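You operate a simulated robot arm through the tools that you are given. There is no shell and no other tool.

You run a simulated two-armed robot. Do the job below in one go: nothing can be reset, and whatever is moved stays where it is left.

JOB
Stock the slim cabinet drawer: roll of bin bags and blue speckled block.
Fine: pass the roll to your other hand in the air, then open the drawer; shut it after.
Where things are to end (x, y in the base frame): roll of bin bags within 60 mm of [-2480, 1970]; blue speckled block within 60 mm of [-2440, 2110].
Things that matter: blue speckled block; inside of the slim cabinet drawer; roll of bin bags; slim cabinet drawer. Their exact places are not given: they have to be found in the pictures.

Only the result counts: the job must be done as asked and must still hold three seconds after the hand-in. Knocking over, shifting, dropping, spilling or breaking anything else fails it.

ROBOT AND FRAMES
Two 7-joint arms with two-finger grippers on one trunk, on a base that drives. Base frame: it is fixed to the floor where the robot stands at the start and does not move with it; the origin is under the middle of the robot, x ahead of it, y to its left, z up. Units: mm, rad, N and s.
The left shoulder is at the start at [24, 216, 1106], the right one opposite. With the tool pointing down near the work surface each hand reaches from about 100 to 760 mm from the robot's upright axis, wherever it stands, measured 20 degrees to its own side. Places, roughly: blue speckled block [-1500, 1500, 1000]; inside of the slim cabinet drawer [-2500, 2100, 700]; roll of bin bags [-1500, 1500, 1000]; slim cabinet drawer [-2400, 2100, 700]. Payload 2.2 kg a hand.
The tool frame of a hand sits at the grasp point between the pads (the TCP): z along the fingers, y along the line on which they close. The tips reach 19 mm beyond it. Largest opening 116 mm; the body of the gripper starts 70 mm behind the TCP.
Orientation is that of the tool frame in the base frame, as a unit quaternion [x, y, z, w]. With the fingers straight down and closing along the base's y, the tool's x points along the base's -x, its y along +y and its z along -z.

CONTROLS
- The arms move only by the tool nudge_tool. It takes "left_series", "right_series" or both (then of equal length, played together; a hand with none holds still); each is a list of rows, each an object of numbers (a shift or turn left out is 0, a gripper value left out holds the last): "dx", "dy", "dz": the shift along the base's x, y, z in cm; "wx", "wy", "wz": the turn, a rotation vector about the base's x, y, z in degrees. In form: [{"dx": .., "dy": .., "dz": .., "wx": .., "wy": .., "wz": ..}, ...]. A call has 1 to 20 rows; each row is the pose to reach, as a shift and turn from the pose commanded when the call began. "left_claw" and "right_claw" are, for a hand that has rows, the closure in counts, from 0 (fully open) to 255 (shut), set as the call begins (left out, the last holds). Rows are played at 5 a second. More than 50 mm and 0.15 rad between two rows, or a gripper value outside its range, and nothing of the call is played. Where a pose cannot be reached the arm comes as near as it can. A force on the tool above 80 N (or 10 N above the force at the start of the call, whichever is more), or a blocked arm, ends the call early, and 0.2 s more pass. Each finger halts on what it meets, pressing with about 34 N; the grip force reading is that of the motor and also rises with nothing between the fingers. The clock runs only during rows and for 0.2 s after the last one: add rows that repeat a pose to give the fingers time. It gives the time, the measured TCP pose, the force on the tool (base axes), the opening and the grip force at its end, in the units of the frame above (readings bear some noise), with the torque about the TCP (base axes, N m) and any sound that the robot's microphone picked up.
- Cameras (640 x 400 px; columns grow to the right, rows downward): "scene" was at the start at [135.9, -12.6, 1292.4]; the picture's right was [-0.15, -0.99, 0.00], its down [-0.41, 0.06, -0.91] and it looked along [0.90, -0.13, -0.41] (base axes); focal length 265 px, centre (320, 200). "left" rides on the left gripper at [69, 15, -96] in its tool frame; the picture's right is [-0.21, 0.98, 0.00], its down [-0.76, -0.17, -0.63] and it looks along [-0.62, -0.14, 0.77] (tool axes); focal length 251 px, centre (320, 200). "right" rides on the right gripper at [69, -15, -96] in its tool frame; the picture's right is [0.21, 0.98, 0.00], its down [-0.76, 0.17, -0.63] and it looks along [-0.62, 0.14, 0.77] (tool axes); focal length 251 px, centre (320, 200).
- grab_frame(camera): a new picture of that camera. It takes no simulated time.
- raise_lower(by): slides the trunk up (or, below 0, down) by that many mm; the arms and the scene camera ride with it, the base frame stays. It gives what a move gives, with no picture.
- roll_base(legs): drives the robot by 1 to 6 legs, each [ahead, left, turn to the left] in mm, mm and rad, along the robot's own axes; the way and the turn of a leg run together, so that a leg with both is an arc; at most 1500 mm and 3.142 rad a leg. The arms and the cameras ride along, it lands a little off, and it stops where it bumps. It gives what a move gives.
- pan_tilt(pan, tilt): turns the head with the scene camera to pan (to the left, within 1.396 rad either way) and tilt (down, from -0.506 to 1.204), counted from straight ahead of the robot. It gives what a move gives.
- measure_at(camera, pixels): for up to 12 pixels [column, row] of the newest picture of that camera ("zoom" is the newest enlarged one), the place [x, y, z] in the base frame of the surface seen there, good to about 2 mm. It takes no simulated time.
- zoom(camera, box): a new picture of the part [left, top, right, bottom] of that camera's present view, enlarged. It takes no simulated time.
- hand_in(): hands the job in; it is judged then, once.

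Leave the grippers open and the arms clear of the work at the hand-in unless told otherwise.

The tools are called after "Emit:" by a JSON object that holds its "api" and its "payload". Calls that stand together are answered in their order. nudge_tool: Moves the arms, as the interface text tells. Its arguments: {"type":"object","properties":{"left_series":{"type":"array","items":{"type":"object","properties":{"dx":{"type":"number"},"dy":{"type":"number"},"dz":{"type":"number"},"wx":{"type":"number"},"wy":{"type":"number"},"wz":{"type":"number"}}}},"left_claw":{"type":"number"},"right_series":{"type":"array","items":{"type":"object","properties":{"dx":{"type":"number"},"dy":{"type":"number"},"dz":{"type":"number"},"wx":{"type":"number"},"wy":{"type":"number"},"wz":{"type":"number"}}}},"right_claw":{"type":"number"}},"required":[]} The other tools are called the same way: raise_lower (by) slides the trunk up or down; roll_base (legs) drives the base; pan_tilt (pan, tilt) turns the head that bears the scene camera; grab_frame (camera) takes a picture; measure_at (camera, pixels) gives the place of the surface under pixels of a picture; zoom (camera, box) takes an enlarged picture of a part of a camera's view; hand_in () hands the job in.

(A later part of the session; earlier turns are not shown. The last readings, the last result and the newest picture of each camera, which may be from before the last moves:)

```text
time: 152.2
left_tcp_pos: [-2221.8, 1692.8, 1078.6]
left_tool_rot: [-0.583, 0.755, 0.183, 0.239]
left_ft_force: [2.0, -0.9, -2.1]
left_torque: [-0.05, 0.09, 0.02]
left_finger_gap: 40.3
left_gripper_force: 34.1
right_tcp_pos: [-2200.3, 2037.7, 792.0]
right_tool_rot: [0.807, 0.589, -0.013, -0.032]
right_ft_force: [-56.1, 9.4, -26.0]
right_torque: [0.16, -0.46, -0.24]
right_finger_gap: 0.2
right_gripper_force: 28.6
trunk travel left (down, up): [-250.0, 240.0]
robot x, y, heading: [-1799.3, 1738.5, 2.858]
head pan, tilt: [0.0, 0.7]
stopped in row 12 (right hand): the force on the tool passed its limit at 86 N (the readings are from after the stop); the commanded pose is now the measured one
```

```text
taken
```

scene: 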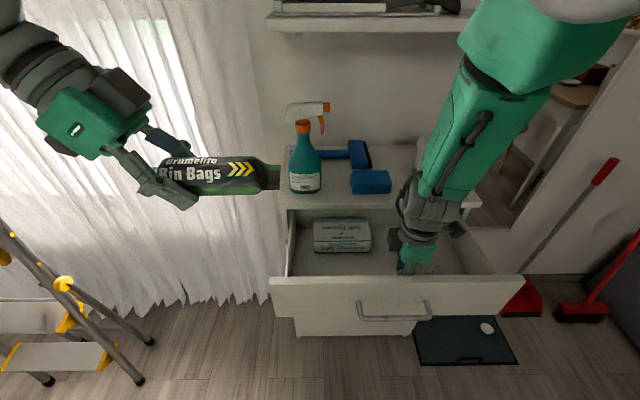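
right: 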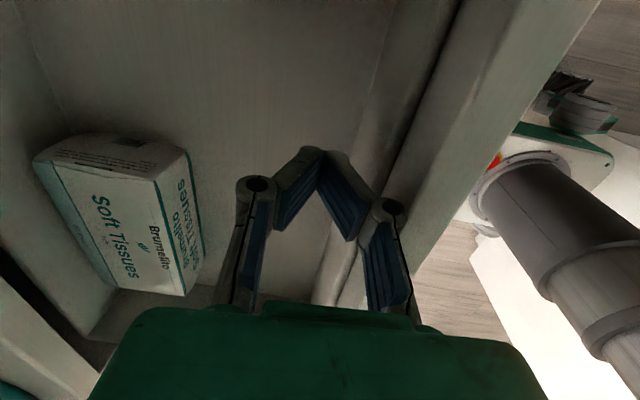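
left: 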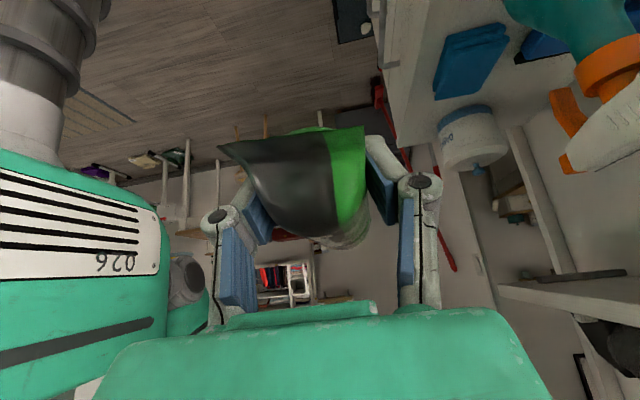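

The drawer reached its stop (force limit). I ease off 12 mm inward, lift the right hand out 180 mm.

Emit:
{"api": "nudge_tool", "payload": {"right_series": [{"dx": -0.6, "dy": 0.17}, {"dx": -1.2, "dy": 0.34}, {"dx": -1.2, "dy": 0.34, "dz": 1.5}, {"dx": -1.2, "dy": 0.34, "dz": 3.2}, {"dx": -1.2, "dy": 0.34, "dz": 5.0}, {"dx": -1.2, "dy": 0.34, "dz": 7.0}, {"dx": -1.2, "dy": 0.34, "dz": 9.0}, {"dx": -1.2, "dy": 0.34, "dz": 11.0}, {"dx": -1.2, "dy": 0.34, "dz": 13.0}, {"dx": -1.2, "dy": 0.34, "dz": 15.0}, {"dx": -1.2, "dy": 0.34, "dz": 17.0}, {"dx": -1.2, "dy": 0.34, "dz": 18.0}, {"dx": -1.2, "dy": 0.34, "dz": 18.0}]}}

Emit:
{"api": "grab_frame", "payload": {"camera": "scene"}}

Emit:
{"api": "zoom", "payload": {"camera": "scene", "box": [250, 170, 530, 340]}}

```text
time: 153.9
left_tcp_pos: [-2214.1, 1689.6, 1082.2]
left_tool_rot: [-0.582, 0.756, 0.185, 0.237]
left_ft_force: [-0.4, 0.7, -1.2]
left_torque: [-0.06, 0.1, 0.04]
left_finger_gap: 40.1
left_gripper_force: 34.0
right_tcp_pos: [-2178.4, 2045.5, 831.6]
right_tool_rot: [0.82, 0.571, 0.015, 0.027]
right_ft_force: [-37.4, 11.8, -11.6]
right_torque: [0.14, 0.72, 0.43]
right_finger_gap: 0.1
right_gripper_force: 28.6
trunk travel left (down, up): [-250.0, 240.0]
robot x, y, heading: [-1804.2, 1738.6, 2.854]
head pan, tilt: [0.0, 0.7]
stopped in row 8 (right hand): the arm was blocked; the commanded pose is now the measured one
```

```text
taken
```

scene: 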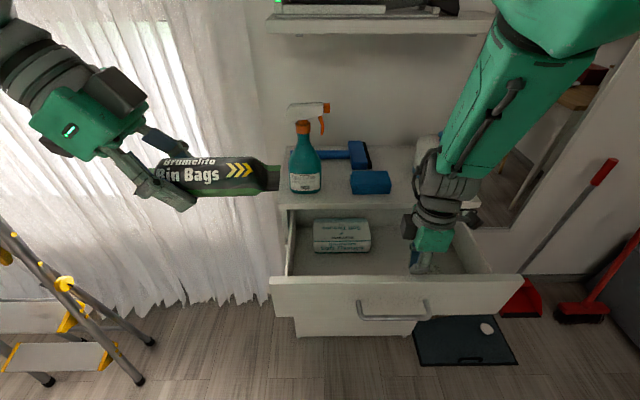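

```text
2.29 times, centred on (390, 255) of scene
```

zoom: 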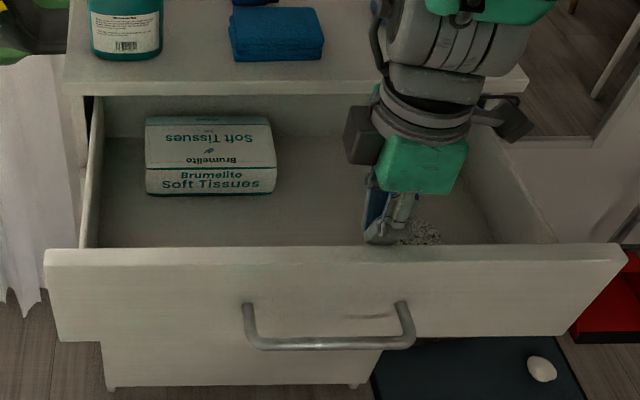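

The hand was reported blocked while the robot swayed backward; it still pushes on the panel (37 N). I hold a second and read again.

Emit:
{"api": "nudge_tool", "payload": {"left_series": [{}, {}, {}, {}, {}]}}

```text
time: 155.2
left_tcp_pos: [-2215.5, 1691.3, 1082.8]
left_tool_rot: [-0.582, 0.755, 0.185, 0.238]
left_ft_force: [-0.4, 0.1, -1.4]
left_torque: [-0.09, 0.01, -0.02]
left_finger_gap: 40.0
left_gripper_force: 34.2
right_tcp_pos: [-2179.2, 2045.2, 831.5]
right_tool_rot: [0.82, 0.571, 0.015, 0.033]
right_ft_force: [-31.2, 17.3, 20.4]
right_torque: [0.4, 0.11, 0.51]
right_finger_gap: 0.1
right_gripper_force: 28.5
trunk travel left (down, up): [-250.0, 240.0]
robot x, y, heading: [-1805.2, 1741.0, 2.856]
head pan, tilt: [0.0, 0.7]
```

The hand is steady but still presses on the panel. I move it in small steps, 10 mm inward and 20 mm up, watching the reaction.

Emit:
{"api": "nudge_tool", "payload": {"right_series": [{"dx": -0.5, "dy": 0.14, "dz": 0.3}, {"dx": -1.0, "dy": 0.28, "dz": 0.6}, {"dx": -1.5, "dy": 0.42, "dz": 1.2}, {"dx": -1.5, "dy": 0.42, "dz": 2.0}, {"dx": -1.5, "dy": 0.42, "dz": 2.0}]}}

Emit:
{"api": "grab_frame", "payload": {"camera": "right"}}

```text
time: 156.3
left_tcp_pos: [-2214.6, 1692.4, 1082.0]
left_tool_rot: [-0.582, 0.756, 0.183, 0.238]
left_ft_force: [-0.1, -0.3, -1.5]
left_torque: [-0.06, -0.02, -0.01]
left_finger_gap: 40.0
left_gripper_force: 34.4
right_tcp_pos: [-2184.7, 2055.5, 844.9]
right_tool_rot: [0.829, 0.556, 0.01, 0.053]
right_ft_force: [-0.1, -0.2, -0.1]
right_torque: [0.0, 0.0, -0.02]
right_finger_gap: 0.0
right_gripper_force: 28.7
trunk travel left (down, up): [-250.0, 240.0]
robot x, y, heading: [-1801.3, 1741.7, 2.861]
head pan, tilt: [0.0, 0.7]
```

```text
taken
```

right: 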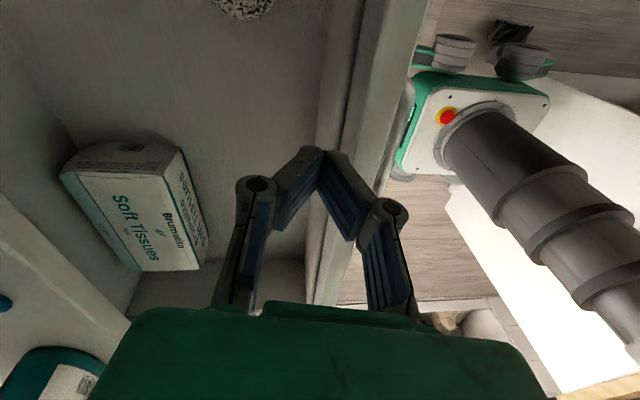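

The contact is gone (force 0), hand at (-2185,2056,845). It has twisted a few degrees; I correct the tilt and yaw while rising 100 mm in small steps.

Emit:
{"api": "nudge_tool", "payload": {"right_series": [{"dz": 0.8, "wx": 0.4, "wy": 0.4, "wz": 0.7}, {"dz": 1.6, "wx": 0.9, "wy": 0.9, "wz": 1.4}, {"dz": 2.4, "wx": 1.3, "wy": 1.3, "wz": 2.0}, {"dz": 3.2, "wx": 1.7, "wy": 1.7, "wz": 2.7}, {"dz": 4.0, "wx": 2.2, "wy": 2.2, "wz": 3.4}, {"dz": 5.0, "wx": 2.6, "wy": 2.6, "wz": 4.1}, {"dz": 6.0, "wx": 3.0, "wy": 3.0, "wz": 4.8}, {"dz": 7.0, "wx": 3.5, "wy": 3.5, "wz": 5.4}, {"dz": 8.0, "wx": 3.9, "wy": 3.9, "wz": 6.1}, {"dz": 9.0, "wx": 4.4, "wy": 4.3, "wz": 6.8}, {"dz": 10.0, "wx": 4.4, "wy": 4.3, "wz": 6.8}, {"dz": 10.0, "wx": 4.4, "wy": 4.3, "wz": 6.8}]}}

Emit:
{"api": "grab_frame", "payload": {"camera": "scene"}}

```text
time: 157.8
left_tcp_pos: [-2209.9, 1690.5, 1084.6]
left_tool_rot: [-0.582, 0.755, 0.187, 0.237]
left_ft_force: [-0.1, 0.4, -1.9]
left_torque: [-0.08, 0.03, -0.02]
left_finger_gap: 39.8
left_gripper_force: 33.9
right_tcp_pos: [-2150.6, 2047.7, 839.9]
right_tool_rot: [0.809, 0.581, 0.044, 0.077]
right_ft_force: [0.5, -0.4, -0.7]
right_torque: [-0.01, -0.01, 0.0]
right_finger_gap: 0.0
right_gripper_force: 28.6
trunk travel left (down, up): [-250.0, 240.0]
robot x, y, heading: [-1802.4, 1740.9, 2.859]
head pan, tilt: [0.0, 0.7]
stopped in row 7 (right hand): the arm was blocked; the commanded pose is now the measured one
```

```text
taken
```

scene: 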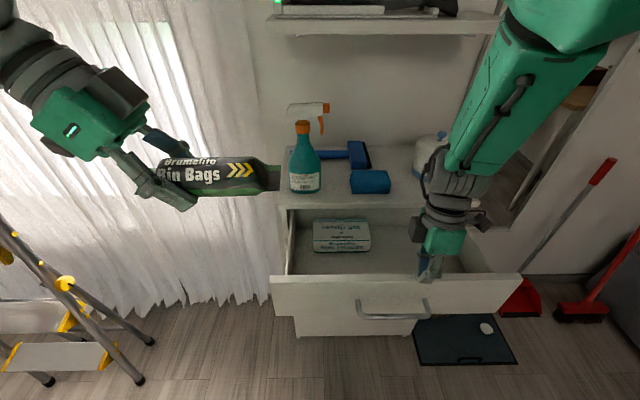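

Again blocked: instead of rising the hand moved back. I measure where the right elbow and forearm are, to see what they may touch.

Emit:
{"api": "measure_at", "payload": {"camera": "scene", "pixels": [[520, 20], [560, 20], [600, 20], [540, 45], [500, 60], [470, 140], [440, 180], [420, 230], [440, 25], [480, 20]]}}

Emit:
{"api": "pan_tilt", "payload": {"pan": -0.6, "tilt": 0.2}}

Emit:
{"api": "grab_frame", "payload": {"camera": "scene"}}

```text
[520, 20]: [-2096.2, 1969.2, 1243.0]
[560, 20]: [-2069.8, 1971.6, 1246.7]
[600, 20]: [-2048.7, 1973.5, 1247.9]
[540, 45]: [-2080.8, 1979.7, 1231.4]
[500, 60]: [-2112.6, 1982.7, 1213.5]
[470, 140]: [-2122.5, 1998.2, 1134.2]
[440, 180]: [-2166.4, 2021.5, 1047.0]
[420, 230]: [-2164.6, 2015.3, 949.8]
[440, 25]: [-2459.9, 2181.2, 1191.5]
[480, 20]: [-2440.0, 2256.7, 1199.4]
```

```text
time: 158.8
left_tcp_pos: [-2209.8, 1690.8, 1083.8]
left_tool_rot: [-0.583, 0.755, 0.186, 0.236]
left_ft_force: [0.7, 1.0, -2.2]
left_torque: [-0.06, -0.03, 0.01]
left_finger_gap: 39.9
left_gripper_force: 34.1
right_tcp_pos: [-2151.1, 2046.2, 840.0]
right_tool_rot: [0.809, 0.581, 0.043, 0.078]
right_ft_force: [0.2, 0.9, -0.1]
right_torque: [0.0, -0.01, 0.02]
right_finger_gap: 0.1
right_gripper_force: 28.3
trunk travel left (down, up): [-250.0, 240.0]
robot x, y, heading: [-1803.0, 1735.4, 2.854]
head pan, tilt: [-0.6, 0.201]
```

```text
taken
```

scene: 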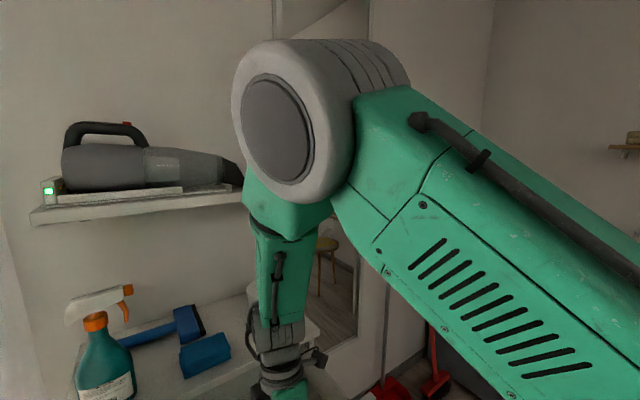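

The elbow hangs free in the air right in front of the head. I measure the upper arm and elbow in this picture to judge whether they touch the head or trunk.

Emit:
{"api": "measure_at", "payload": {"camera": "scene", "pixels": [[285, 130], [340, 60], [390, 90], [420, 150], [450, 250], [530, 340], [560, 200], [620, 300], [290, 320], [270, 370]]}}

Emit:
{"api": "pan_tilt", "payload": {"pan": -1.2, "tilt": 0.4}}

Emit:
{"api": "grab_frame", "payload": {"camera": "scene"}}

```text
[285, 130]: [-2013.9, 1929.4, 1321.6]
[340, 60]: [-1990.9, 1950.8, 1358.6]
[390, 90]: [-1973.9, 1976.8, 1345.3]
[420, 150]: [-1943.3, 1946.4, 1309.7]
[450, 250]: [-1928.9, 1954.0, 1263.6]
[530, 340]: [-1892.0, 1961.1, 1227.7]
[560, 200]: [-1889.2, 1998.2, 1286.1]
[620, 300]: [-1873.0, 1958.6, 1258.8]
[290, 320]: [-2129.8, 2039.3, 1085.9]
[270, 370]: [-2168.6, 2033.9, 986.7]
```

```text
time: 159.8
left_tcp_pos: [-2211.5, 1690.9, 1082.8]
left_tool_rot: [-0.582, 0.756, 0.185, 0.236]
left_ft_force: [0.6, -1.0, -1.4]
left_torque: [-0.08, 0.01, 0.04]
left_finger_gap: 39.8
left_gripper_force: 34.3
right_tcp_pos: [-2151.6, 2046.6, 841.9]
right_tool_rot: [0.809, 0.581, 0.041, 0.077]
right_ft_force: [0.0, -0.1, 0.5]
right_torque: [-0.03, 0.02, 0.02]
right_finger_gap: 0.0
right_gripper_force: 28.9
trunk travel left (down, up): [-250.0, 240.0]
robot x, y, heading: [-1799.6, 1739.9, 2.856]
head pan, tilt: [-1.201, 0.4]
```

```text
taken
```

scene: 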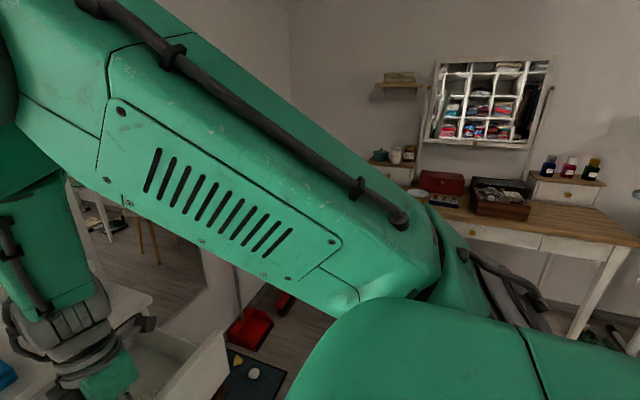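

The upper arm stands steeply up in front of the head; this elbow posture seems to be at a limit. I raise the trunk 60 mm to lift the hand without the arm, then move the hand forward where it has more freedom.

Emit:
{"api": "raise_lower", "payload": {"by": 60}}

Emit:
{"api": "pan_tilt", "payload": {"pan": -0.2, "tilt": 0.75}}

Emit:
{"api": "nudge_tool", "payload": {"right_series": [{"dx": -0.8, "dy": 0.2}, {"dx": -1.6, "dy": 0.45}, {"dx": -2.5, "dy": 0.7}, {"dx": -3.5, "dy": 1.0}, {"dx": -4.5, "dy": 1.25}, {"dx": -5.5, "dy": 1.5}, {"dx": -6.5, "dy": 1.8}, {"dx": -6.5, "dy": 1.8}]}}

Emit:
{"api": "grab_frame", "payload": {"camera": "scene"}}

```text
time: 160.8
left_tcp_pos: [-2211.4, 1691.3, 1144.6]
left_tool_rot: [-0.581, 0.756, 0.185, 0.237]
left_ft_force: [-0.7, -0.2, -1.9]
left_torque: [-0.04, 0.01, 0.02]
left_finger_gap: 40.2
left_gripper_force: 33.9
right_tcp_pos: [-2152.0, 2047.1, 901.1]
right_tool_rot: [0.809, 0.582, 0.042, 0.077]
right_ft_force: [0.1, 1.1, 0.0]
right_torque: [0.01, 0.01, 0.0]
right_finger_gap: 0.2
right_gripper_force: 28.6
trunk travel left (down, up): [-310.0, 180.0]
robot x, y, heading: [-1802.7, 1739.4, 2.86]
head pan, tilt: [-1.201, 0.4]
```

```text
time: 162.1
left_tcp_pos: [-2210.9, 1690.6, 1143.4]
left_tool_rot: [-0.583, 0.755, 0.186, 0.237]
left_ft_force: [0.2, -0.2, -2.4]
left_torque: [-0.02, 0.04, -0.03]
left_finger_gap: 40.1
left_gripper_force: 33.6
right_tcp_pos: [-2151.5, 2047.3, 900.5]
right_tool_rot: [0.809, 0.581, 0.042, 0.077]
right_ft_force: [0.2, -0.5, 0.1]
right_torque: [-0.01, -0.04, -0.02]
right_finger_gap: 0.1
right_gripper_force: 28.8
trunk travel left (down, up): [-310.0, 180.0]
robot x, y, heading: [-1798.8, 1735.4, 2.858]
head pan, tilt: [-0.201, 0.75]
```

```text
time: 163.9
left_tcp_pos: [-2211.0, 1691.2, 1143.5]
left_tool_rot: [-0.582, 0.755, 0.186, 0.236]
left_ft_force: [0.1, 0.0, -1.9]
left_torque: [-0.06, 0.01, -0.03]
left_finger_gap: 39.8
left_gripper_force: 34.1
right_tcp_pos: [-2217.0, 2072.0, 901.8]
right_tool_rot: [0.813, 0.575, 0.036, 0.083]
right_ft_force: [0.4, -0.7, -0.9]
right_torque: [0.01, 0.0, -0.01]
right_finger_gap: 0.0
right_gripper_force: 28.7
trunk travel left (down, up): [-310.0, 180.0]
robot x, y, heading: [-1802.0, 1740.1, 2.857]
head pan, tilt: [-0.201, 0.75]
```

```text
taken
```

scene: 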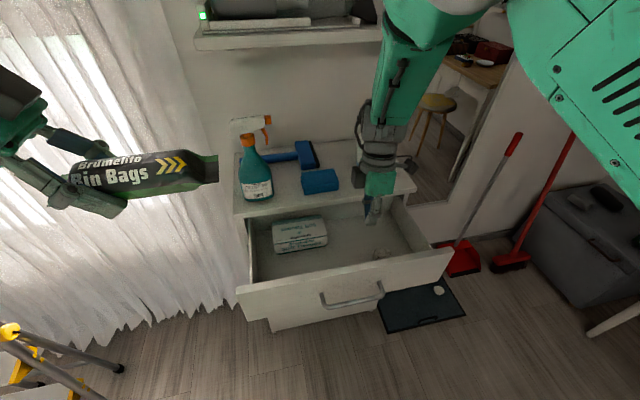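

That works: the hand is at (-2217,2072,902) above the drawer. I straighten its tilt (about 10°) in place.

Emit:
{"api": "nudge_tool", "payload": {"right_series": [{"wx": 0.9, "wy": 1.5, "wz": 0.7}, {"wx": 1.8, "wy": 2.9, "wz": 1.3}, {"wx": 2.7, "wy": 4.4, "wz": 2.0}, {"wx": 3.6, "wy": 5.9, "wz": 2.7}, {"wx": 4.5, "wy": 7.3, "wz": 3.3}, {"wx": 5.4, "wy": 8.8, "wz": 4.0}, {"wx": 5.4, "wy": 8.8, "wz": 4.0}]}}

Emit:
{"api": "zoom", "payload": {"camera": "scene", "box": [220, 170, 470, 340]}}

Emit:
{"api": "measure_at", "payload": {"camera": "scene", "pixels": [[255, 285], [350, 268], [430, 250], [350, 275], [275, 250], [325, 245], [300, 225], [380, 250], [370, 245], [350, 300], [340, 250], [400, 230]]}}

```text
time: 165.5
left_tcp_pos: [-2211.0, 1690.4, 1142.7]
left_tool_rot: [-0.582, 0.755, 0.186, 0.237]
left_ft_force: [0.1, -0.6, -2.4]
left_torque: [-0.02, 0.02, 0.03]
left_finger_gap: 40.1
left_gripper_force: 34.0
right_tcp_pos: [-2204.1, 2071.6, 880.8]
right_tool_rot: [0.799, 0.6, 0.02, 0.013]
right_ft_force: [-0.7, -0.1, -0.5]
right_torque: [-0.01, -0.01, 0.02]
right_finger_gap: 0.0
right_gripper_force: 28.2
trunk travel left (down, up): [-310.0, 180.0]
robot x, y, heading: [-1799.8, 1737.6, 2.857]
head pan, tilt: [-0.201, 0.75]
```

```text
2.35 times, centred on (345, 255) of scene
```

zoom: 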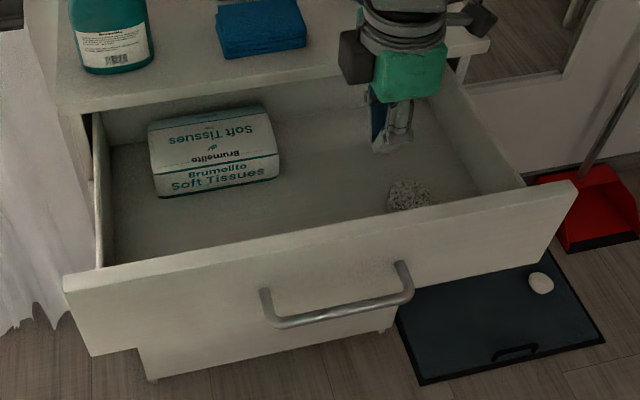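

```text
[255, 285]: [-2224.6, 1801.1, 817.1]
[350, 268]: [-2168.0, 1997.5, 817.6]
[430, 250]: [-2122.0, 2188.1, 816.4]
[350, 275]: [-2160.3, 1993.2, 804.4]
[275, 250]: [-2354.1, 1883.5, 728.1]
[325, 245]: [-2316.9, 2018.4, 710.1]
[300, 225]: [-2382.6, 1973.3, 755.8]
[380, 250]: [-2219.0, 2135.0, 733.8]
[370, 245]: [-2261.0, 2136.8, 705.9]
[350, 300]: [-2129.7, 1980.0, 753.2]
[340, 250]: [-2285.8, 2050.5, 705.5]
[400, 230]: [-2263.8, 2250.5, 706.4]
```

The drawer is open about 210 mm: outer face u≈2618, tissue box front u≈2776, beige block at (-2219,2135). With this opening the roll's place is ≈(-2278,1913) and the block's ≈(-2238,2053). The right arm must give way first; I move it forward 70 mm and up 60 mm in small steps to test its freedom.

Emit:
{"api": "nudge_tool", "payload": {"right_series": [{"dx": -1.0, "dy": 0.3, "dz": 0.5}, {"dx": -2.0, "dy": 0.6, "dz": 1.0}, {"dx": -3.0, "dy": 0.9, "dz": 1.6}, {"dx": -4.0, "dy": 1.2, "dz": 2.4}, {"dx": -5.0, "dy": 1.5, "dz": 3.2}, {"dx": -6.0, "dy": 1.7, "dz": 4.2}, {"dx": -6.8, "dy": 1.9, "dz": 5.2}, {"dx": -6.8, "dy": 1.9, "dz": 6.0}, {"dx": -6.8, "dy": 1.9, "dz": 6.0}]}}

Emit:
{"api": "grab_frame", "payload": {"camera": "scene"}}

```text
time: 167.5
left_tcp_pos: [-2212.6, 1690.2, 1142.9]
left_tool_rot: [-0.582, 0.756, 0.186, 0.237]
left_ft_force: [0.3, -0.5, -1.1]
left_torque: [-0.05, -0.01, -0.02]
left_finger_gap: 39.7
left_gripper_force: 34.0
right_tcp_pos: [-2283.4, 2095.9, 958.6]
right_tool_rot: [0.8, 0.599, 0.006, 0.0]
right_ft_force: [0.4, 0.3, 1.0]
right_torque: [0.0, 0.01, 0.0]
right_finger_gap: 0.0
right_gripper_force: 28.5
trunk travel left (down, up): [-310.0, 180.0]
robot x, y, heading: [-1802.3, 1737.9, 2.857]
head pan, tilt: [-0.201, 0.75]
```

```text
taken
```

scene: 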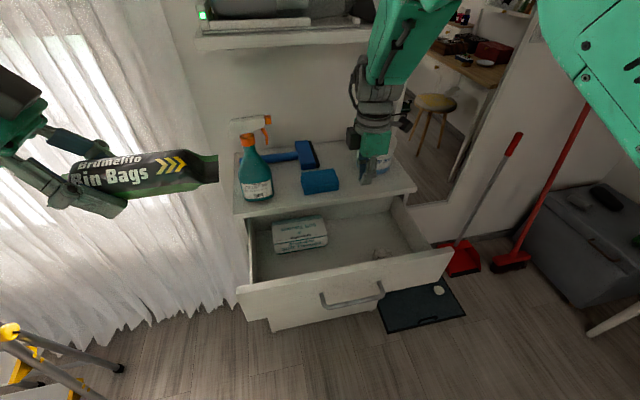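

It follows well now. I raise it another 130 mm and 60 mm to the right, in small steps.

Emit:
{"api": "nudge_tool", "payload": {"right_series": [{"dx": 0.1, "dy": 0.5, "dz": 1.0}, {"dx": 0.3, "dy": 1.0, "dz": 2.0}, {"dx": 0.4, "dy": 1.5, "dz": 3.0}, {"dx": 0.6, "dy": 2.0, "dz": 4.0}, {"dx": 0.7, "dy": 2.5, "dz": 5.0}, {"dx": 0.8, "dy": 3.0, "dz": 6.0}, {"dx": 1.0, "dy": 3.5, "dz": 7.0}, {"dx": 1.1, "dy": 4.0, "dz": 8.0}, {"dx": 1.3, "dy": 4.5, "dz": 9.0}, {"dx": 1.4, "dy": 5.0, "dz": 10.0}, {"dx": 1.5, "dy": 5.4, "dz": 11.0}, {"dx": 1.6, "dy": 5.8, "dz": 12.0}, {"dx": 1.6, "dy": 5.8, "dz": 13.0}, {"dx": 1.6, "dy": 5.8, "dz": 13.0}]}}

Emit:
{"api": "grab_frame", "payload": {"camera": "scene"}}

```text
time: 170.5
left_tcp_pos: [-2211.2, 1691.7, 1143.7]
left_tool_rot: [-0.582, 0.756, 0.186, 0.237]
left_ft_force: [0.3, 0.0, -1.1]
left_torque: [-0.08, 0.0, 0.01]
left_finger_gap: 39.6
left_gripper_force: 34.9
right_tcp_pos: [-2264.0, 2160.2, 1085.2]
right_tool_rot: [0.804, 0.595, -0.003, 0.009]
right_ft_force: [-0.4, 0.0, -0.8]
right_torque: [-0.02, 0.01, 0.02]
right_finger_gap: 0.1
right_gripper_force: 28.3
trunk travel left (down, up): [-310.0, 180.0]
robot x, y, heading: [-1802.4, 1741.6, 2.856]
head pan, tilt: [-0.201, 0.75]
```

```text
taken
```

scene: 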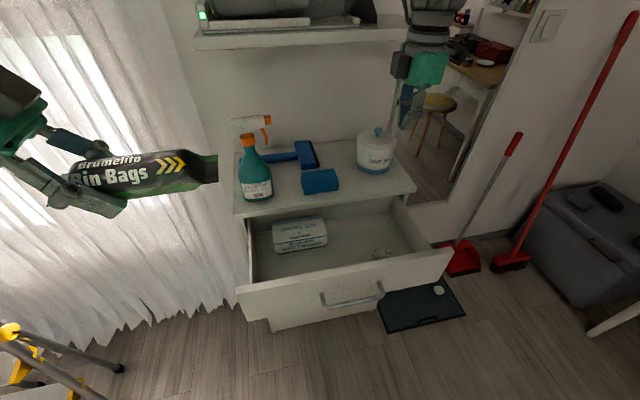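

The right arm is clear (v≈1469). Now the left hand: I straighten it to vertical (the roll's free right end will tip down) while moving above the drawer to about (-2277,1880,1000).

Emit:
{"api": "nudge_tool", "payload": {"left_series": [{"dx": -0.47, "dy": 1.34, "dz": -0.5, "wx": -2.43, "wy": 0.61}, {"dx": -0.94, "dy": 2.69, "dz": -1.2, "wx": -4.86, "wy": 1.23}, {"dx": -1.41, "dy": 4.03, "dz": -2.2, "wx": -7.29, "wy": 1.84}, {"dx": -1.89, "dy": 5.37, "dz": -3.3, "wx": -9.71, "wy": 2.46}, {"dx": -2.36, "dy": 6.71, "dz": -4.4, "wx": -12.14, "wy": 3.07}, {"dx": -2.83, "dy": 8.06, "dz": -5.5, "wx": -14.57, "wy": 3.69}, {"dx": -3.3, "dy": 9.4, "dz": -6.6, "wx": -17.0, "wy": 4.3}, {"dx": -3.77, "dy": 10.74, "dz": -7.7, "wx": -19.43, "wy": 4.91}, {"dx": -4.24, "dy": 12.09, "dz": -8.8, "wx": -21.86, "wy": 5.53}, {"dx": -4.71, "dy": 13.43, "dz": -9.9, "wx": -24.29, "wy": 6.14}, {"dx": -5.19, "dy": 14.77, "dz": -11.0, "wx": -26.71, "wy": 6.76}, {"dx": -5.66, "dy": 16.11, "dz": -12.1, "wx": -29.14, "wy": 7.37}, {"dx": -6.13, "dy": 17.46, "dz": -13.2, "wx": -31.57, "wy": 7.99}, {"dx": -6.6, "dy": 18.8, "dz": -14.4, "wx": -34.0, "wy": 8.6}, {"dx": -6.6, "dy": 18.8, "dz": -14.4, "wx": -34.0, "wy": 8.6}, {"dx": -6.6, "dy": 18.8, "dz": -14.4, "wx": -34.0, "wy": 8.6}]}}

Emit:
{"api": "grab_frame", "payload": {"camera": "scene"}}

Emit:
{"api": "grab_frame", "payload": {"camera": "left"}}

```text
time: 173.9
left_tcp_pos: [-2276.7, 1881.7, 998.5]
left_tool_rot: [-0.61, 0.792, -0.003, -0.001]
left_ft_force: [0.5, -1.2, -1.5]
left_torque: [-0.02, 0.07, -0.04]
left_finger_gap: 39.5
left_gripper_force: 33.9
right_tcp_pos: [-2265.0, 2160.1, 1093.2]
right_tool_rot: [0.803, 0.596, -0.011, 0.006]
right_ft_force: [0.2, -0.1, 0.3]
right_torque: [0.01, 0.0, 0.01]
right_finger_gap: 0.0
right_gripper_force: 28.4
trunk travel left (down, up): [-310.0, 180.0]
robot x, y, heading: [-1804.2, 1736.3, 2.856]
head pan, tilt: [-0.201, 0.75]
```

```text
taken
```

scene: 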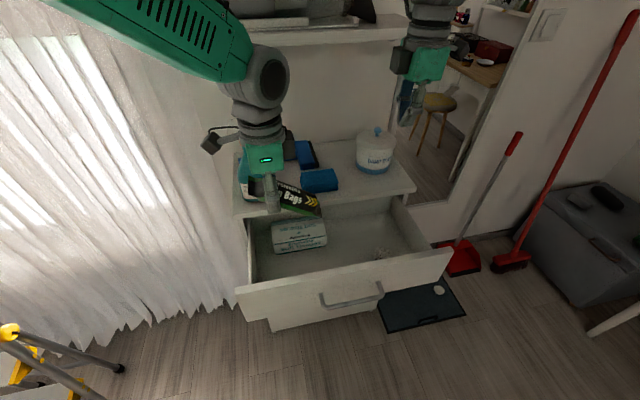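

```text
taken
```

left: 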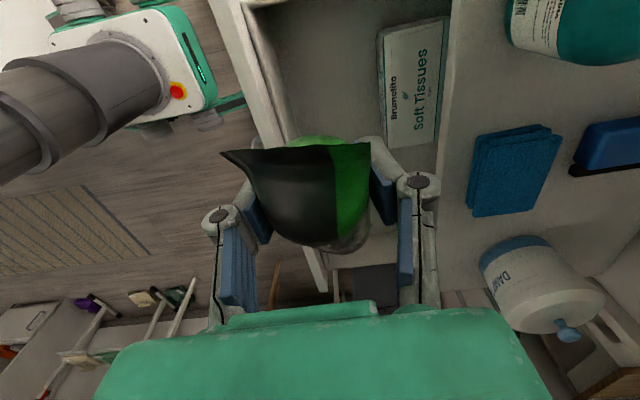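

The left hand is vertical at (-2277,1882,998); the roll slants down to the right. I measure the roll's lower end and the drawer around the drop place.

Emit:
{"api": "zoom", "payload": {"camera": "scene", "box": [220, 140, 470, 340]}}

Emit:
{"api": "measure_at", "payload": {"camera": "scene", "pixels": [[318, 214], [310, 205], [295, 195], [290, 208], [275, 250], [326, 242], [300, 262], [350, 268], [255, 283], [256, 255]]}}

```text
2.00 times, centred on (345, 240) of scene
```

zoom: 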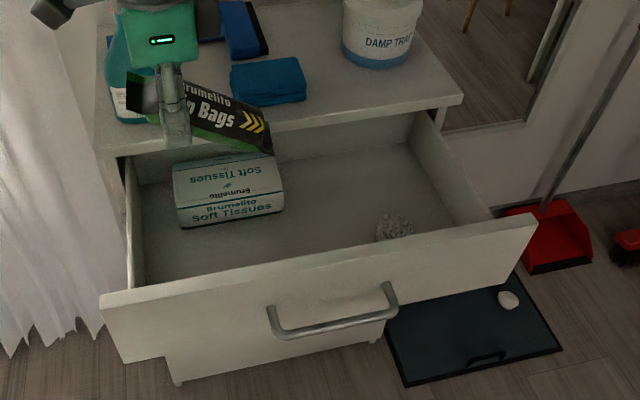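

```text
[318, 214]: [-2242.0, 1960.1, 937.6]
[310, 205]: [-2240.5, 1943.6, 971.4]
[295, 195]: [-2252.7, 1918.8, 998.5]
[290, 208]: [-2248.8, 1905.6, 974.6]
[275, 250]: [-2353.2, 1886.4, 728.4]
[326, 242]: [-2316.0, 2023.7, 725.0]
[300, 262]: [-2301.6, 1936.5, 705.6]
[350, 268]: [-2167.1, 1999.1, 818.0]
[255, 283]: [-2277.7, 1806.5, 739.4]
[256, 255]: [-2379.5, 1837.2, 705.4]
```

The roll's lower end hangs about 61 mm below and 85 mm right of the grip. I shift 10 mm in and 11 mm right and descend to z≈800 first.

Emit:
{"api": "nudge_tool", "payload": {"left_series": [{"dx": -0.2, "dy": 0.4, "dz": -1.5}, {"dx": -0.4, "dy": 0.8, "dz": -3.0}, {"dx": -0.6, "dy": 1.2, "dz": -4.5}, {"dx": -0.67, "dy": 1.33, "dz": -6.0}, {"dx": -0.67, "dy": 1.33, "dz": -7.5}, {"dx": -0.67, "dy": 1.33, "dz": -9.0}, {"dx": -0.67, "dy": 1.33, "dz": -10.5}, {"dx": -0.67, "dy": 1.33, "dz": -12.0}, {"dx": -0.67, "dy": 1.33, "dz": -13.5}, {"dx": -0.67, "dy": 1.33, "dz": -15.0}, {"dx": -0.67, "dy": 1.33, "dz": -16.5}, {"dx": -0.67, "dy": 1.33, "dz": -18.0}, {"dx": -0.67, "dy": 1.33, "dz": -19.0}, {"dx": -0.67, "dy": 1.33, "dz": -19.8}, {"dx": -0.67, "dy": 1.33, "dz": -19.8}]}}

Emit:
{"api": "zoom", "payload": {"camera": "scene", "box": [220, 140, 470, 340]}}

Emit:
{"api": "grab_frame", "payload": {"camera": "left"}}

```text
time: 177.1
left_tcp_pos: [-2283.3, 1894.9, 801.6]
left_tool_rot: [-0.61, 0.792, -0.001, -0.001]
left_ft_force: [-0.6, 0.0, -1.6]
left_torque: [-0.01, 0.02, -0.01]
left_finger_gap: 39.4
left_gripper_force: 33.8
right_tcp_pos: [-2265.2, 2162.5, 1092.6]
right_tool_rot: [0.803, 0.595, -0.01, 0.007]
right_ft_force: [-0.3, -0.5, -0.3]
right_torque: [0.01, -0.01, 0.0]
right_finger_gap: 0.0
right_gripper_force: 28.4
trunk travel left (down, up): [-310.0, 180.0]
robot x, y, heading: [-1800.8, 1741.2, 2.859]
head pan, tilt: [-0.201, 0.75]
```

```text
2.00 times, centred on (345, 240) of scene
```

zoom: 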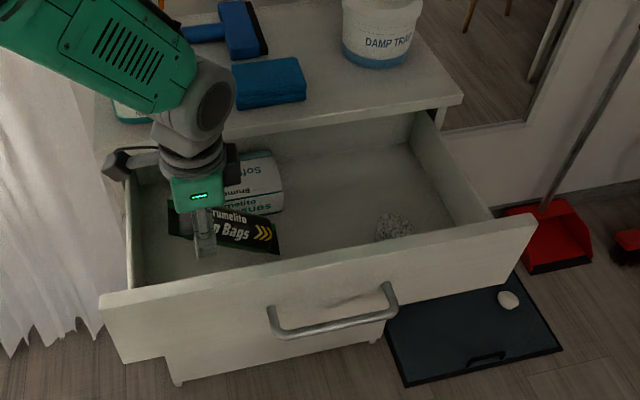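

```text
taken
```

left: 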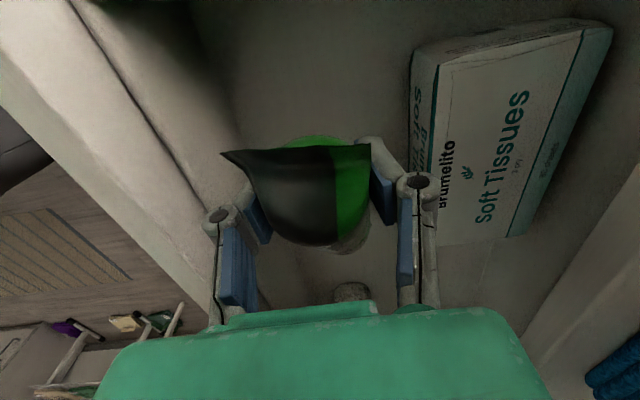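

All is aligned: finger positions leave room to the tissue box and the front panel. I descend slowly to z≈731; the roll's right end will touch the floor and swing level in the grip.

Emit:
{"api": "nudge_tool", "payload": {"left_series": [{"dz": -0.7}, {"dz": -1.4}, {"dz": -2.0}, {"dz": -2.6}, {"dz": -3.2}, {"dz": -3.8}, {"dz": -4.4}, {"dz": -5.0}, {"dz": -5.5}, {"dz": -6.0}, {"dz": -6.5}, {"dz": -7.0}, {"dz": -7.0}]}}

Emit:
{"api": "zoom", "payload": {"camera": "scene", "box": [220, 140, 470, 340]}}

Emit:
{"api": "grab_frame", "payload": {"camera": "left"}}

```text
time: 179.9
left_tcp_pos: [-2284.5, 1893.0, 732.8]
left_tool_rot: [-0.611, 0.792, 0.002, -0.002]
left_ft_force: [-3.1, -2.8, 20.4]
left_torque: [1.47, -0.44, 0.11]
left_finger_gap: 15.6
left_gripper_force: 33.4
right_tcp_pos: [-2263.1, 2159.4, 1092.6]
right_tool_rot: [0.803, 0.596, -0.01, 0.006]
right_ft_force: [1.1, -0.1, -0.1]
right_torque: [-0.03, 0.02, -0.03]
right_finger_gap: 0.0
right_gripper_force: 28.4
trunk travel left (down, up): [-310.0, 180.0]
robot x, y, heading: [-1801.2, 1740.8, 2.855]
head pan, tilt: [-0.201, 0.75]
```

```text
2.00 times, centred on (345, 240) of scene
```

zoom: 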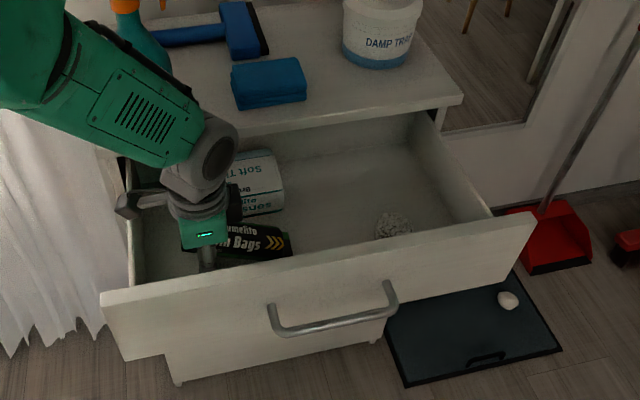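

```text
taken
```

left: 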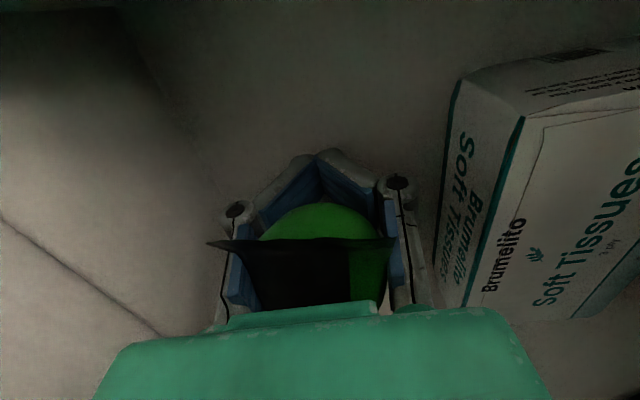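

The roll slid up between the fingers (gap 15.6 mm) with its right end on the floor. I open the fingers in stages so it sinks gently to the floor.

Emit:
{"api": "nudge_tool", "payload": {"left_series": [{}, {}], "left_claw": 195}}

Emit:
{"api": "nudge_tool", "payload": {"left_series": [{}, {}], "left_claw": 172}}

Emit:
{"api": "nudge_tool", "payload": {"left_series": [{}, {}], "left_claw": 150}}

Emit:
{"api": "grab_frame", "payload": {"camera": "left"}}

Emit:
{"api": "zoom", "payload": {"camera": "scene", "box": [220, 140, 470, 340]}}

```text
time: 180.5
left_tcp_pos: [-2283.5, 1893.9, 730.9]
left_tool_rot: [-0.61, 0.792, -0.002, -0.001]
left_ft_force: [-0.7, 0.3, -2.7]
left_torque: [-0.07, 0.06, 0.06]
left_finger_gap: 30.7
left_gripper_force: 24.1
right_tcp_pos: [-2262.8, 2163.1, 1091.6]
right_tool_rot: [0.803, 0.595, -0.01, 0.008]
right_ft_force: [-0.2, 0.2, 0.0]
right_torque: [-0.01, 0.0, -0.02]
right_finger_gap: 0.0
right_gripper_force: 28.5
trunk travel left (down, up): [-310.0, 180.0]
robot x, y, heading: [-1803.1, 1740.5, 2.861]
head pan, tilt: [-0.201, 0.75]
```

```text
time: 181.1
left_tcp_pos: [-2284.3, 1893.3, 730.7]
left_tool_rot: [-0.61, 0.792, -0.002, -0.001]
left_ft_force: [-1.3, 0.0, -1.2]
left_torque: [0.02, 0.03, 0.06]
left_finger_gap: 38.7
left_gripper_force: 0.7
right_tcp_pos: [-2264.5, 2163.7, 1091.6]
right_tool_rot: [0.803, 0.596, -0.009, 0.008]
right_ft_force: [0.2, 0.7, -0.3]
right_torque: [0.0, 0.02, 0.01]
right_finger_gap: 0.0
right_gripper_force: 28.6
trunk travel left (down, up): [-310.0, 180.0]
robot x, y, heading: [-1799.9, 1741.5, 2.849]
head pan, tilt: [-0.201, 0.75]
```

```text
time: 181.7
left_tcp_pos: [-2284.4, 1893.4, 731.0]
left_tool_rot: [-0.61, 0.792, -0.002, -0.001]
left_ft_force: [-0.9, 0.5, -0.7]
left_torque: [0.03, -0.04, 0.02]
left_finger_gap: 48.3
left_gripper_force: 0.1
right_tcp_pos: [-2263.8, 2161.6, 1092.3]
right_tool_rot: [0.803, 0.595, -0.01, 0.007]
right_ft_force: [-0.5, -0.1, -0.5]
right_torque: [0.02, -0.03, -0.05]
right_finger_gap: 0.0
right_gripper_force: 28.5
trunk travel left (down, up): [-310.0, 180.0]
robot x, y, heading: [-1801.4, 1739.3, 2.857]
head pan, tilt: [-0.201, 0.75]
```

```text
taken
```

left: 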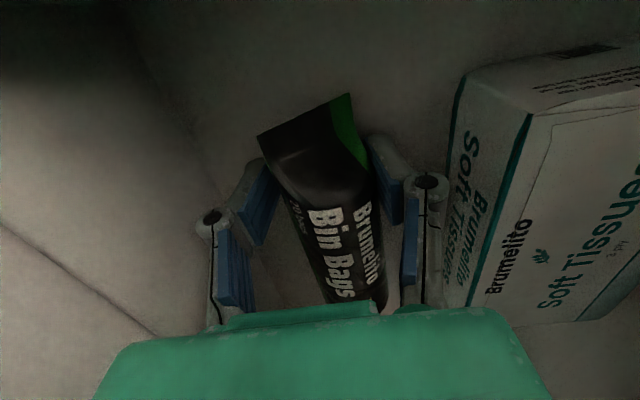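

```text
2.00 times, centred on (345, 240) of scene
```

zoom: 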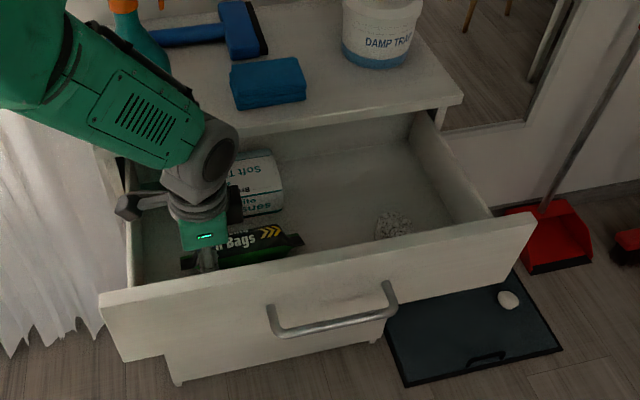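

The roll lies on the drawer floor between the fingers. I open slightly more (to about 56 mm, leaving room to the tissue box) and lift slowly 30 mm to check.

Emit:
{"api": "nudge_tool", "payload": {"left_series": [{}, {}, {"dz": 0.5}, {"dz": 1.2}, {"dz": 2.0}, {"dz": 3.0}, {"dz": 3.0}], "left_claw": 132}}

Emit:
{"api": "grab_frame", "payload": {"camera": "left"}}

```text
time: 183.3
left_tcp_pos: [-2285.5, 1895.2, 762.2]
left_tool_rot: [-0.61, 0.792, -0.002, -0.001]
left_ft_force: [-0.4, -0.6, -0.1]
left_torque: [-0.02, -0.01, 0.0]
left_finger_gap: 56.0
left_gripper_force: 0.0
right_tcp_pos: [-2264.5, 2161.8, 1092.9]
right_tool_rot: [0.804, 0.595, -0.011, 0.007]
right_ft_force: [0.5, 0.1, 0.5]
right_torque: [0.01, -0.04, 0.02]
right_finger_gap: 0.0
right_gripper_force: 28.4
trunk travel left (down, up): [-310.0, 180.0]
robot x, y, heading: [-1803.3, 1734.4, 2.856]
head pan, tilt: [-0.201, 0.75]
```

```text
taken
```

left: 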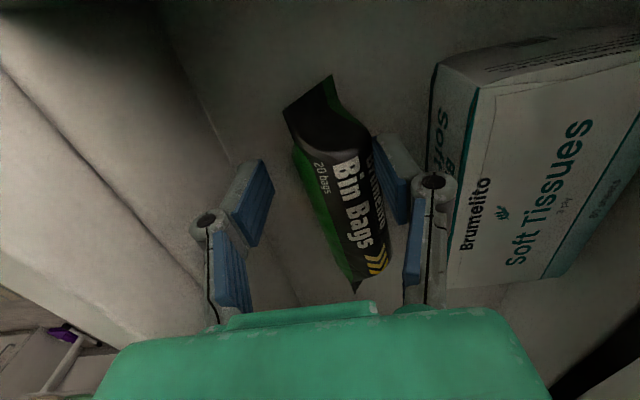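

The roll stays down. I continue lifting the left hand out of the drawer to z≈1000.

Emit:
{"api": "nudge_tool", "payload": {"left_series": [{"dz": 1.0}, {"dz": 2.4}, {"dz": 4.0}, {"dz": 6.0}, {"dz": 8.0}, {"dz": 10.0}, {"dz": 12.0}, {"dz": 14.0}, {"dz": 16.0}, {"dz": 18.0}, {"dz": 20.0}, {"dz": 22.0}, {"dz": 24.0}, {"dz": 24.0}]}}

Emit:
{"api": "grab_frame", "payload": {"camera": "scene"}}

Emit:
{"api": "zoom", "payload": {"camera": "scene", "box": [220, 180, 470, 340]}}

Emit:
{"api": "grab_frame", "payload": {"camera": "left"}}

```text
time: 186.3
left_tcp_pos: [-2283.6, 1894.2, 1002.4]
left_tool_rot: [-0.611, 0.792, -0.001, -0.001]
left_ft_force: [1.1, -0.6, 0.3]
left_torque: [-0.02, 0.03, 0.01]
left_finger_gap: 55.8
left_gripper_force: 0.1
right_tcp_pos: [-2265.3, 2162.2, 1091.8]
right_tool_rot: [0.802, 0.597, -0.01, 0.007]
right_ft_force: [-0.7, 0.0, -0.9]
right_torque: [0.0, -0.01, -0.04]
right_finger_gap: 0.0
right_gripper_force: 28.8
trunk travel left (down, up): [-310.0, 180.0]
robot x, y, heading: [-1802.0, 1736.9, 2.862]
head pan, tilt: [-0.201, 0.75]
```

```text
taken
```

scene: 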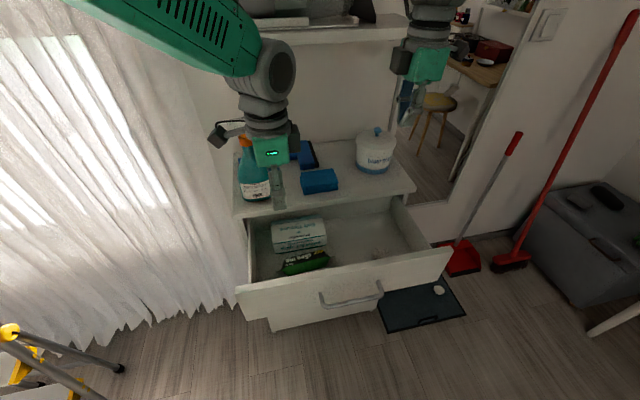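

```text
2.50 times, centred on (345, 260) of scene
```

zoom: 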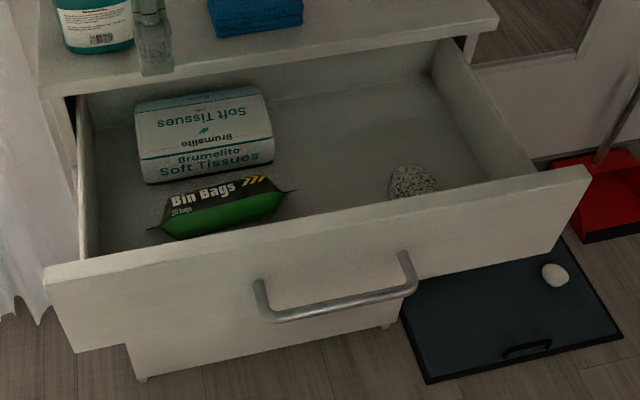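

```text
taken
```

left: 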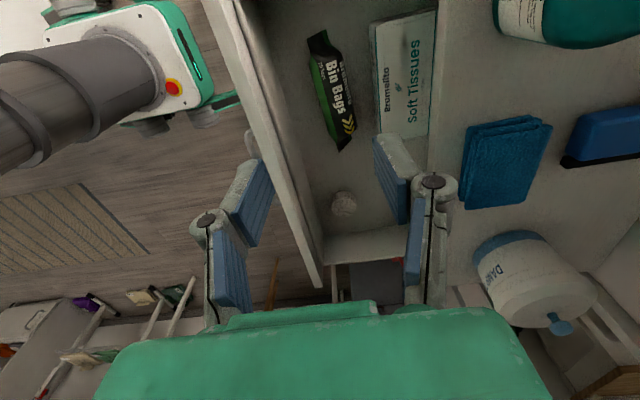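

The roll lies in the drawer beside the tissue box. I measure its ends and centre from the left and zoom pictures.

Emit:
{"api": "measure_at", "payload": {"camera": "left", "pixels": [[318, 38], [322, 60], [332, 95], [342, 125], [346, 146], [385, 70], [375, 130], [345, 203], [262, 100], [310, 95]]}}

Emit:
{"api": "measure_at", "payload": {"camera": "zoom", "pixels": [[150, 230], [170, 205], [220, 190], [220, 215], [270, 190], [295, 192], [410, 172], [410, 190], [395, 185], [432, 180], [270, 160], [140, 180]]}}

```text
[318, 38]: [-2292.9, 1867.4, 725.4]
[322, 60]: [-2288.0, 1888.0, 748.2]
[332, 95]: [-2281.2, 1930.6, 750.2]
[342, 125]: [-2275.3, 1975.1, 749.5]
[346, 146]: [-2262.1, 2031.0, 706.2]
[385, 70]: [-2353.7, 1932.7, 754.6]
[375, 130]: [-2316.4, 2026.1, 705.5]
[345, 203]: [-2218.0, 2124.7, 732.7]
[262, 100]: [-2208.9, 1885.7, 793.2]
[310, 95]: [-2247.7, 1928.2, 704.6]
```

```text
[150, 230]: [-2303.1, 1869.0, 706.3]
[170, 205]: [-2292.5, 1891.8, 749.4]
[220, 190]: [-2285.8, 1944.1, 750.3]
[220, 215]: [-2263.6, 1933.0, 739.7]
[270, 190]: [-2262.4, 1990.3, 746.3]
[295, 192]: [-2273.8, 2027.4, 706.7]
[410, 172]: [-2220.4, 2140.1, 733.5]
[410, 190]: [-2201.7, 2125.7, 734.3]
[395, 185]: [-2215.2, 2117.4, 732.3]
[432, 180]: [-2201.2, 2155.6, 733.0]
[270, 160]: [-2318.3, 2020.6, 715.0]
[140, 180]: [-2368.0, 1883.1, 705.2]
```

The roll's centre is ≈(-2279,1940), which closed means ≈(-2481,1997), about 28 mm from the goal: good. Beige block is untouched. Now I draw both hands up and back toward the body before turning to the bench.

Emit:
{"api": "nudge_tool", "payload": {"left_series": [{"dx": 0.6, "dy": -0.9, "dz": 0.8}, {"dx": 1.2, "dy": -1.8, "dz": 1.6}, {"dx": 1.8, "dy": -2.7, "dz": 2.4}, {"dx": 2.4, "dy": -3.6, "dz": 3.2}, {"dx": 3.0, "dy": -4.5, "dz": 4.0}, {"dx": 3.6, "dy": -5.4, "dz": 4.8}, {"dx": 4.2, "dy": -6.3, "dz": 5.6}, {"dx": 4.8, "dy": -7.2, "dz": 6.4}, {"dx": 5.4, "dy": -8.1, "dz": 7.2}, {"dx": 6.0, "dy": -9.0, "dz": 8.0}, {"dx": 6.6, "dy": -9.9, "dz": 8.8}, {"dx": 7.2, "dy": -10.8, "dz": 9.0}, {"dx": 7.8, "dy": -11.7, "dz": 9.0}, {"dx": 7.8, "dy": -11.7, "dz": 9.0}], "right_series": [{"dx": 1.0, "dy": -0.3, "dz": 0.5}, {"dx": 2.0, "dy": -0.6, "dz": 1.0}, {"dx": 3.0, "dy": -0.8, "dz": 1.5}, {"dx": 4.0, "dy": -1.1, "dz": 2.0}, {"dx": 5.0, "dy": -1.4, "dz": 2.5}, {"dx": 6.0, "dy": -1.7, "dz": 3.0}, {"dx": 7.0, "dy": -2.0, "dz": 3.5}, {"dx": 8.0, "dy": -2.2, "dz": 4.0}, {"dx": 9.0, "dy": -2.5, "dz": 4.5}, {"dx": 10.0, "dy": -2.8, "dz": 5.0}, {"dx": 11.0, "dy": -3.1, "dz": 5.0}, {"dx": 12.0, "dy": -3.4, "dz": 5.0}, {"dx": 12.5, "dy": -3.5, "dz": 5.0}, {"dx": 12.5, "dy": -3.5, "dz": 5.0}], "left_claw": 0, "right_claw": 0}}

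Emit:
{"api": "grab_frame", "payload": {"camera": "scene"}}

```text
time: 189.3
left_tcp_pos: [-2203.9, 1776.6, 1091.1]
left_tool_rot: [-0.61, 0.792, -0.001, 0.0]
left_ft_force: [-0.5, 0.0, -0.3]
left_torque: [0.02, -0.02, 0.01]
left_finger_gap: 115.9
left_gripper_force: 0.1
right_tcp_pos: [-2142.9, 2107.7, 1141.5]
right_tool_rot: [0.791, 0.612, 0.007, -0.005]
right_ft_force: [-0.1, 0.0, 0.0]
right_torque: [0.01, 0.01, -0.02]
right_finger_gap: 115.9
right_gripper_force: 0.0
trunk travel left (down, up): [-310.0, 180.0]
robot x, y, heading: [-1803.7, 1737.8, 2.858]
head pan, tilt: [-0.201, 0.75]
```

```text
taken
```

scene: 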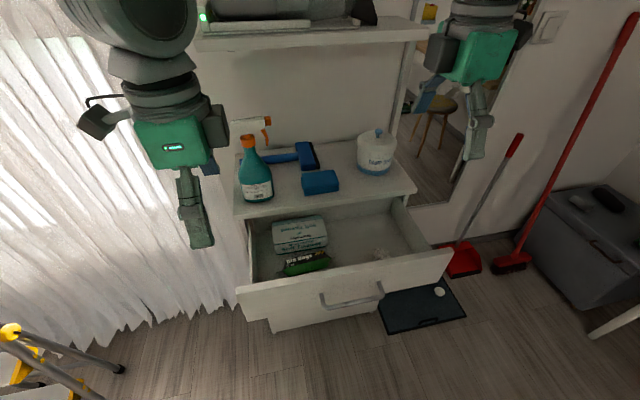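

Both hands are clear and open. I turn right by 3.14 rad to face the bench again.

Emit:
{"api": "roll_base", "payload": {"legs": [[0, 0, -1.571], [0, 0, -1.571]]}}

Emit:
{"api": "pan_tilt", "payload": {"pan": -0.2, "tilt": 0.8}}

Emit:
{"api": "grab_frame", "payload": {"camera": "scene"}}

Emit:
{"api": "grab_frame", "payload": {"camera": "right"}}

```text
time: 197.3
left_tcp_pos: [-1397.4, 1708.7, 1090.7]
left_tool_rot: [0.787, 0.617, 0.001, 0.0]
left_ft_force: [0.1, -0.3, 1.0]
left_torque: [0.0, 0.02, 0.0]
left_finger_gap: 115.9
left_gripper_force: 0.0
right_tcp_pos: [-1453.1, 1377.8, 1141.4]
right_tool_rot: [-0.62, 0.785, -0.009, -0.008]
right_ft_force: [-0.5, -0.3, 0.3]
right_torque: [0.01, -0.03, -0.01]
right_finger_gap: 116.1
right_gripper_force: 0.1
trunk travel left (down, up): [-310.0, 180.0]
robot x, y, heading: [-1802.5, 1735.7, -0.268]
head pan, tilt: [-0.201, 0.75]
```

```text
time: 197.9
left_tcp_pos: [-1398.9, 1711.2, 1091.4]
left_tool_rot: [0.787, 0.617, 0.001, 0.0]
left_ft_force: [0.3, -0.5, -0.5]
left_torque: [0.02, 0.03, 0.01]
left_finger_gap: 116.0
left_gripper_force: 0.0
right_tcp_pos: [-1454.1, 1379.7, 1143.6]
right_tool_rot: [-0.62, 0.785, -0.009, -0.006]
right_ft_force: [-0.4, -0.5, -0.1]
right_torque: [0.01, 0.03, 0.03]
right_finger_gap: 115.9
right_gripper_force: 0.0
trunk travel left (down, up): [-310.0, 180.0]
robot x, y, heading: [-1800.9, 1738.7, -0.268]
head pan, tilt: [-0.201, 0.799]
```

```text
taken
```

scene: 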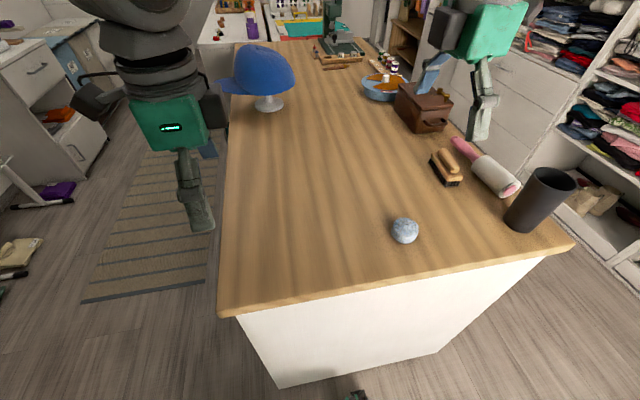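

```text
taken
```

right: 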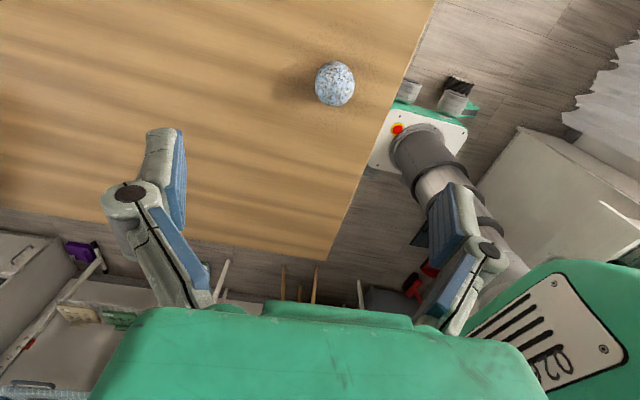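

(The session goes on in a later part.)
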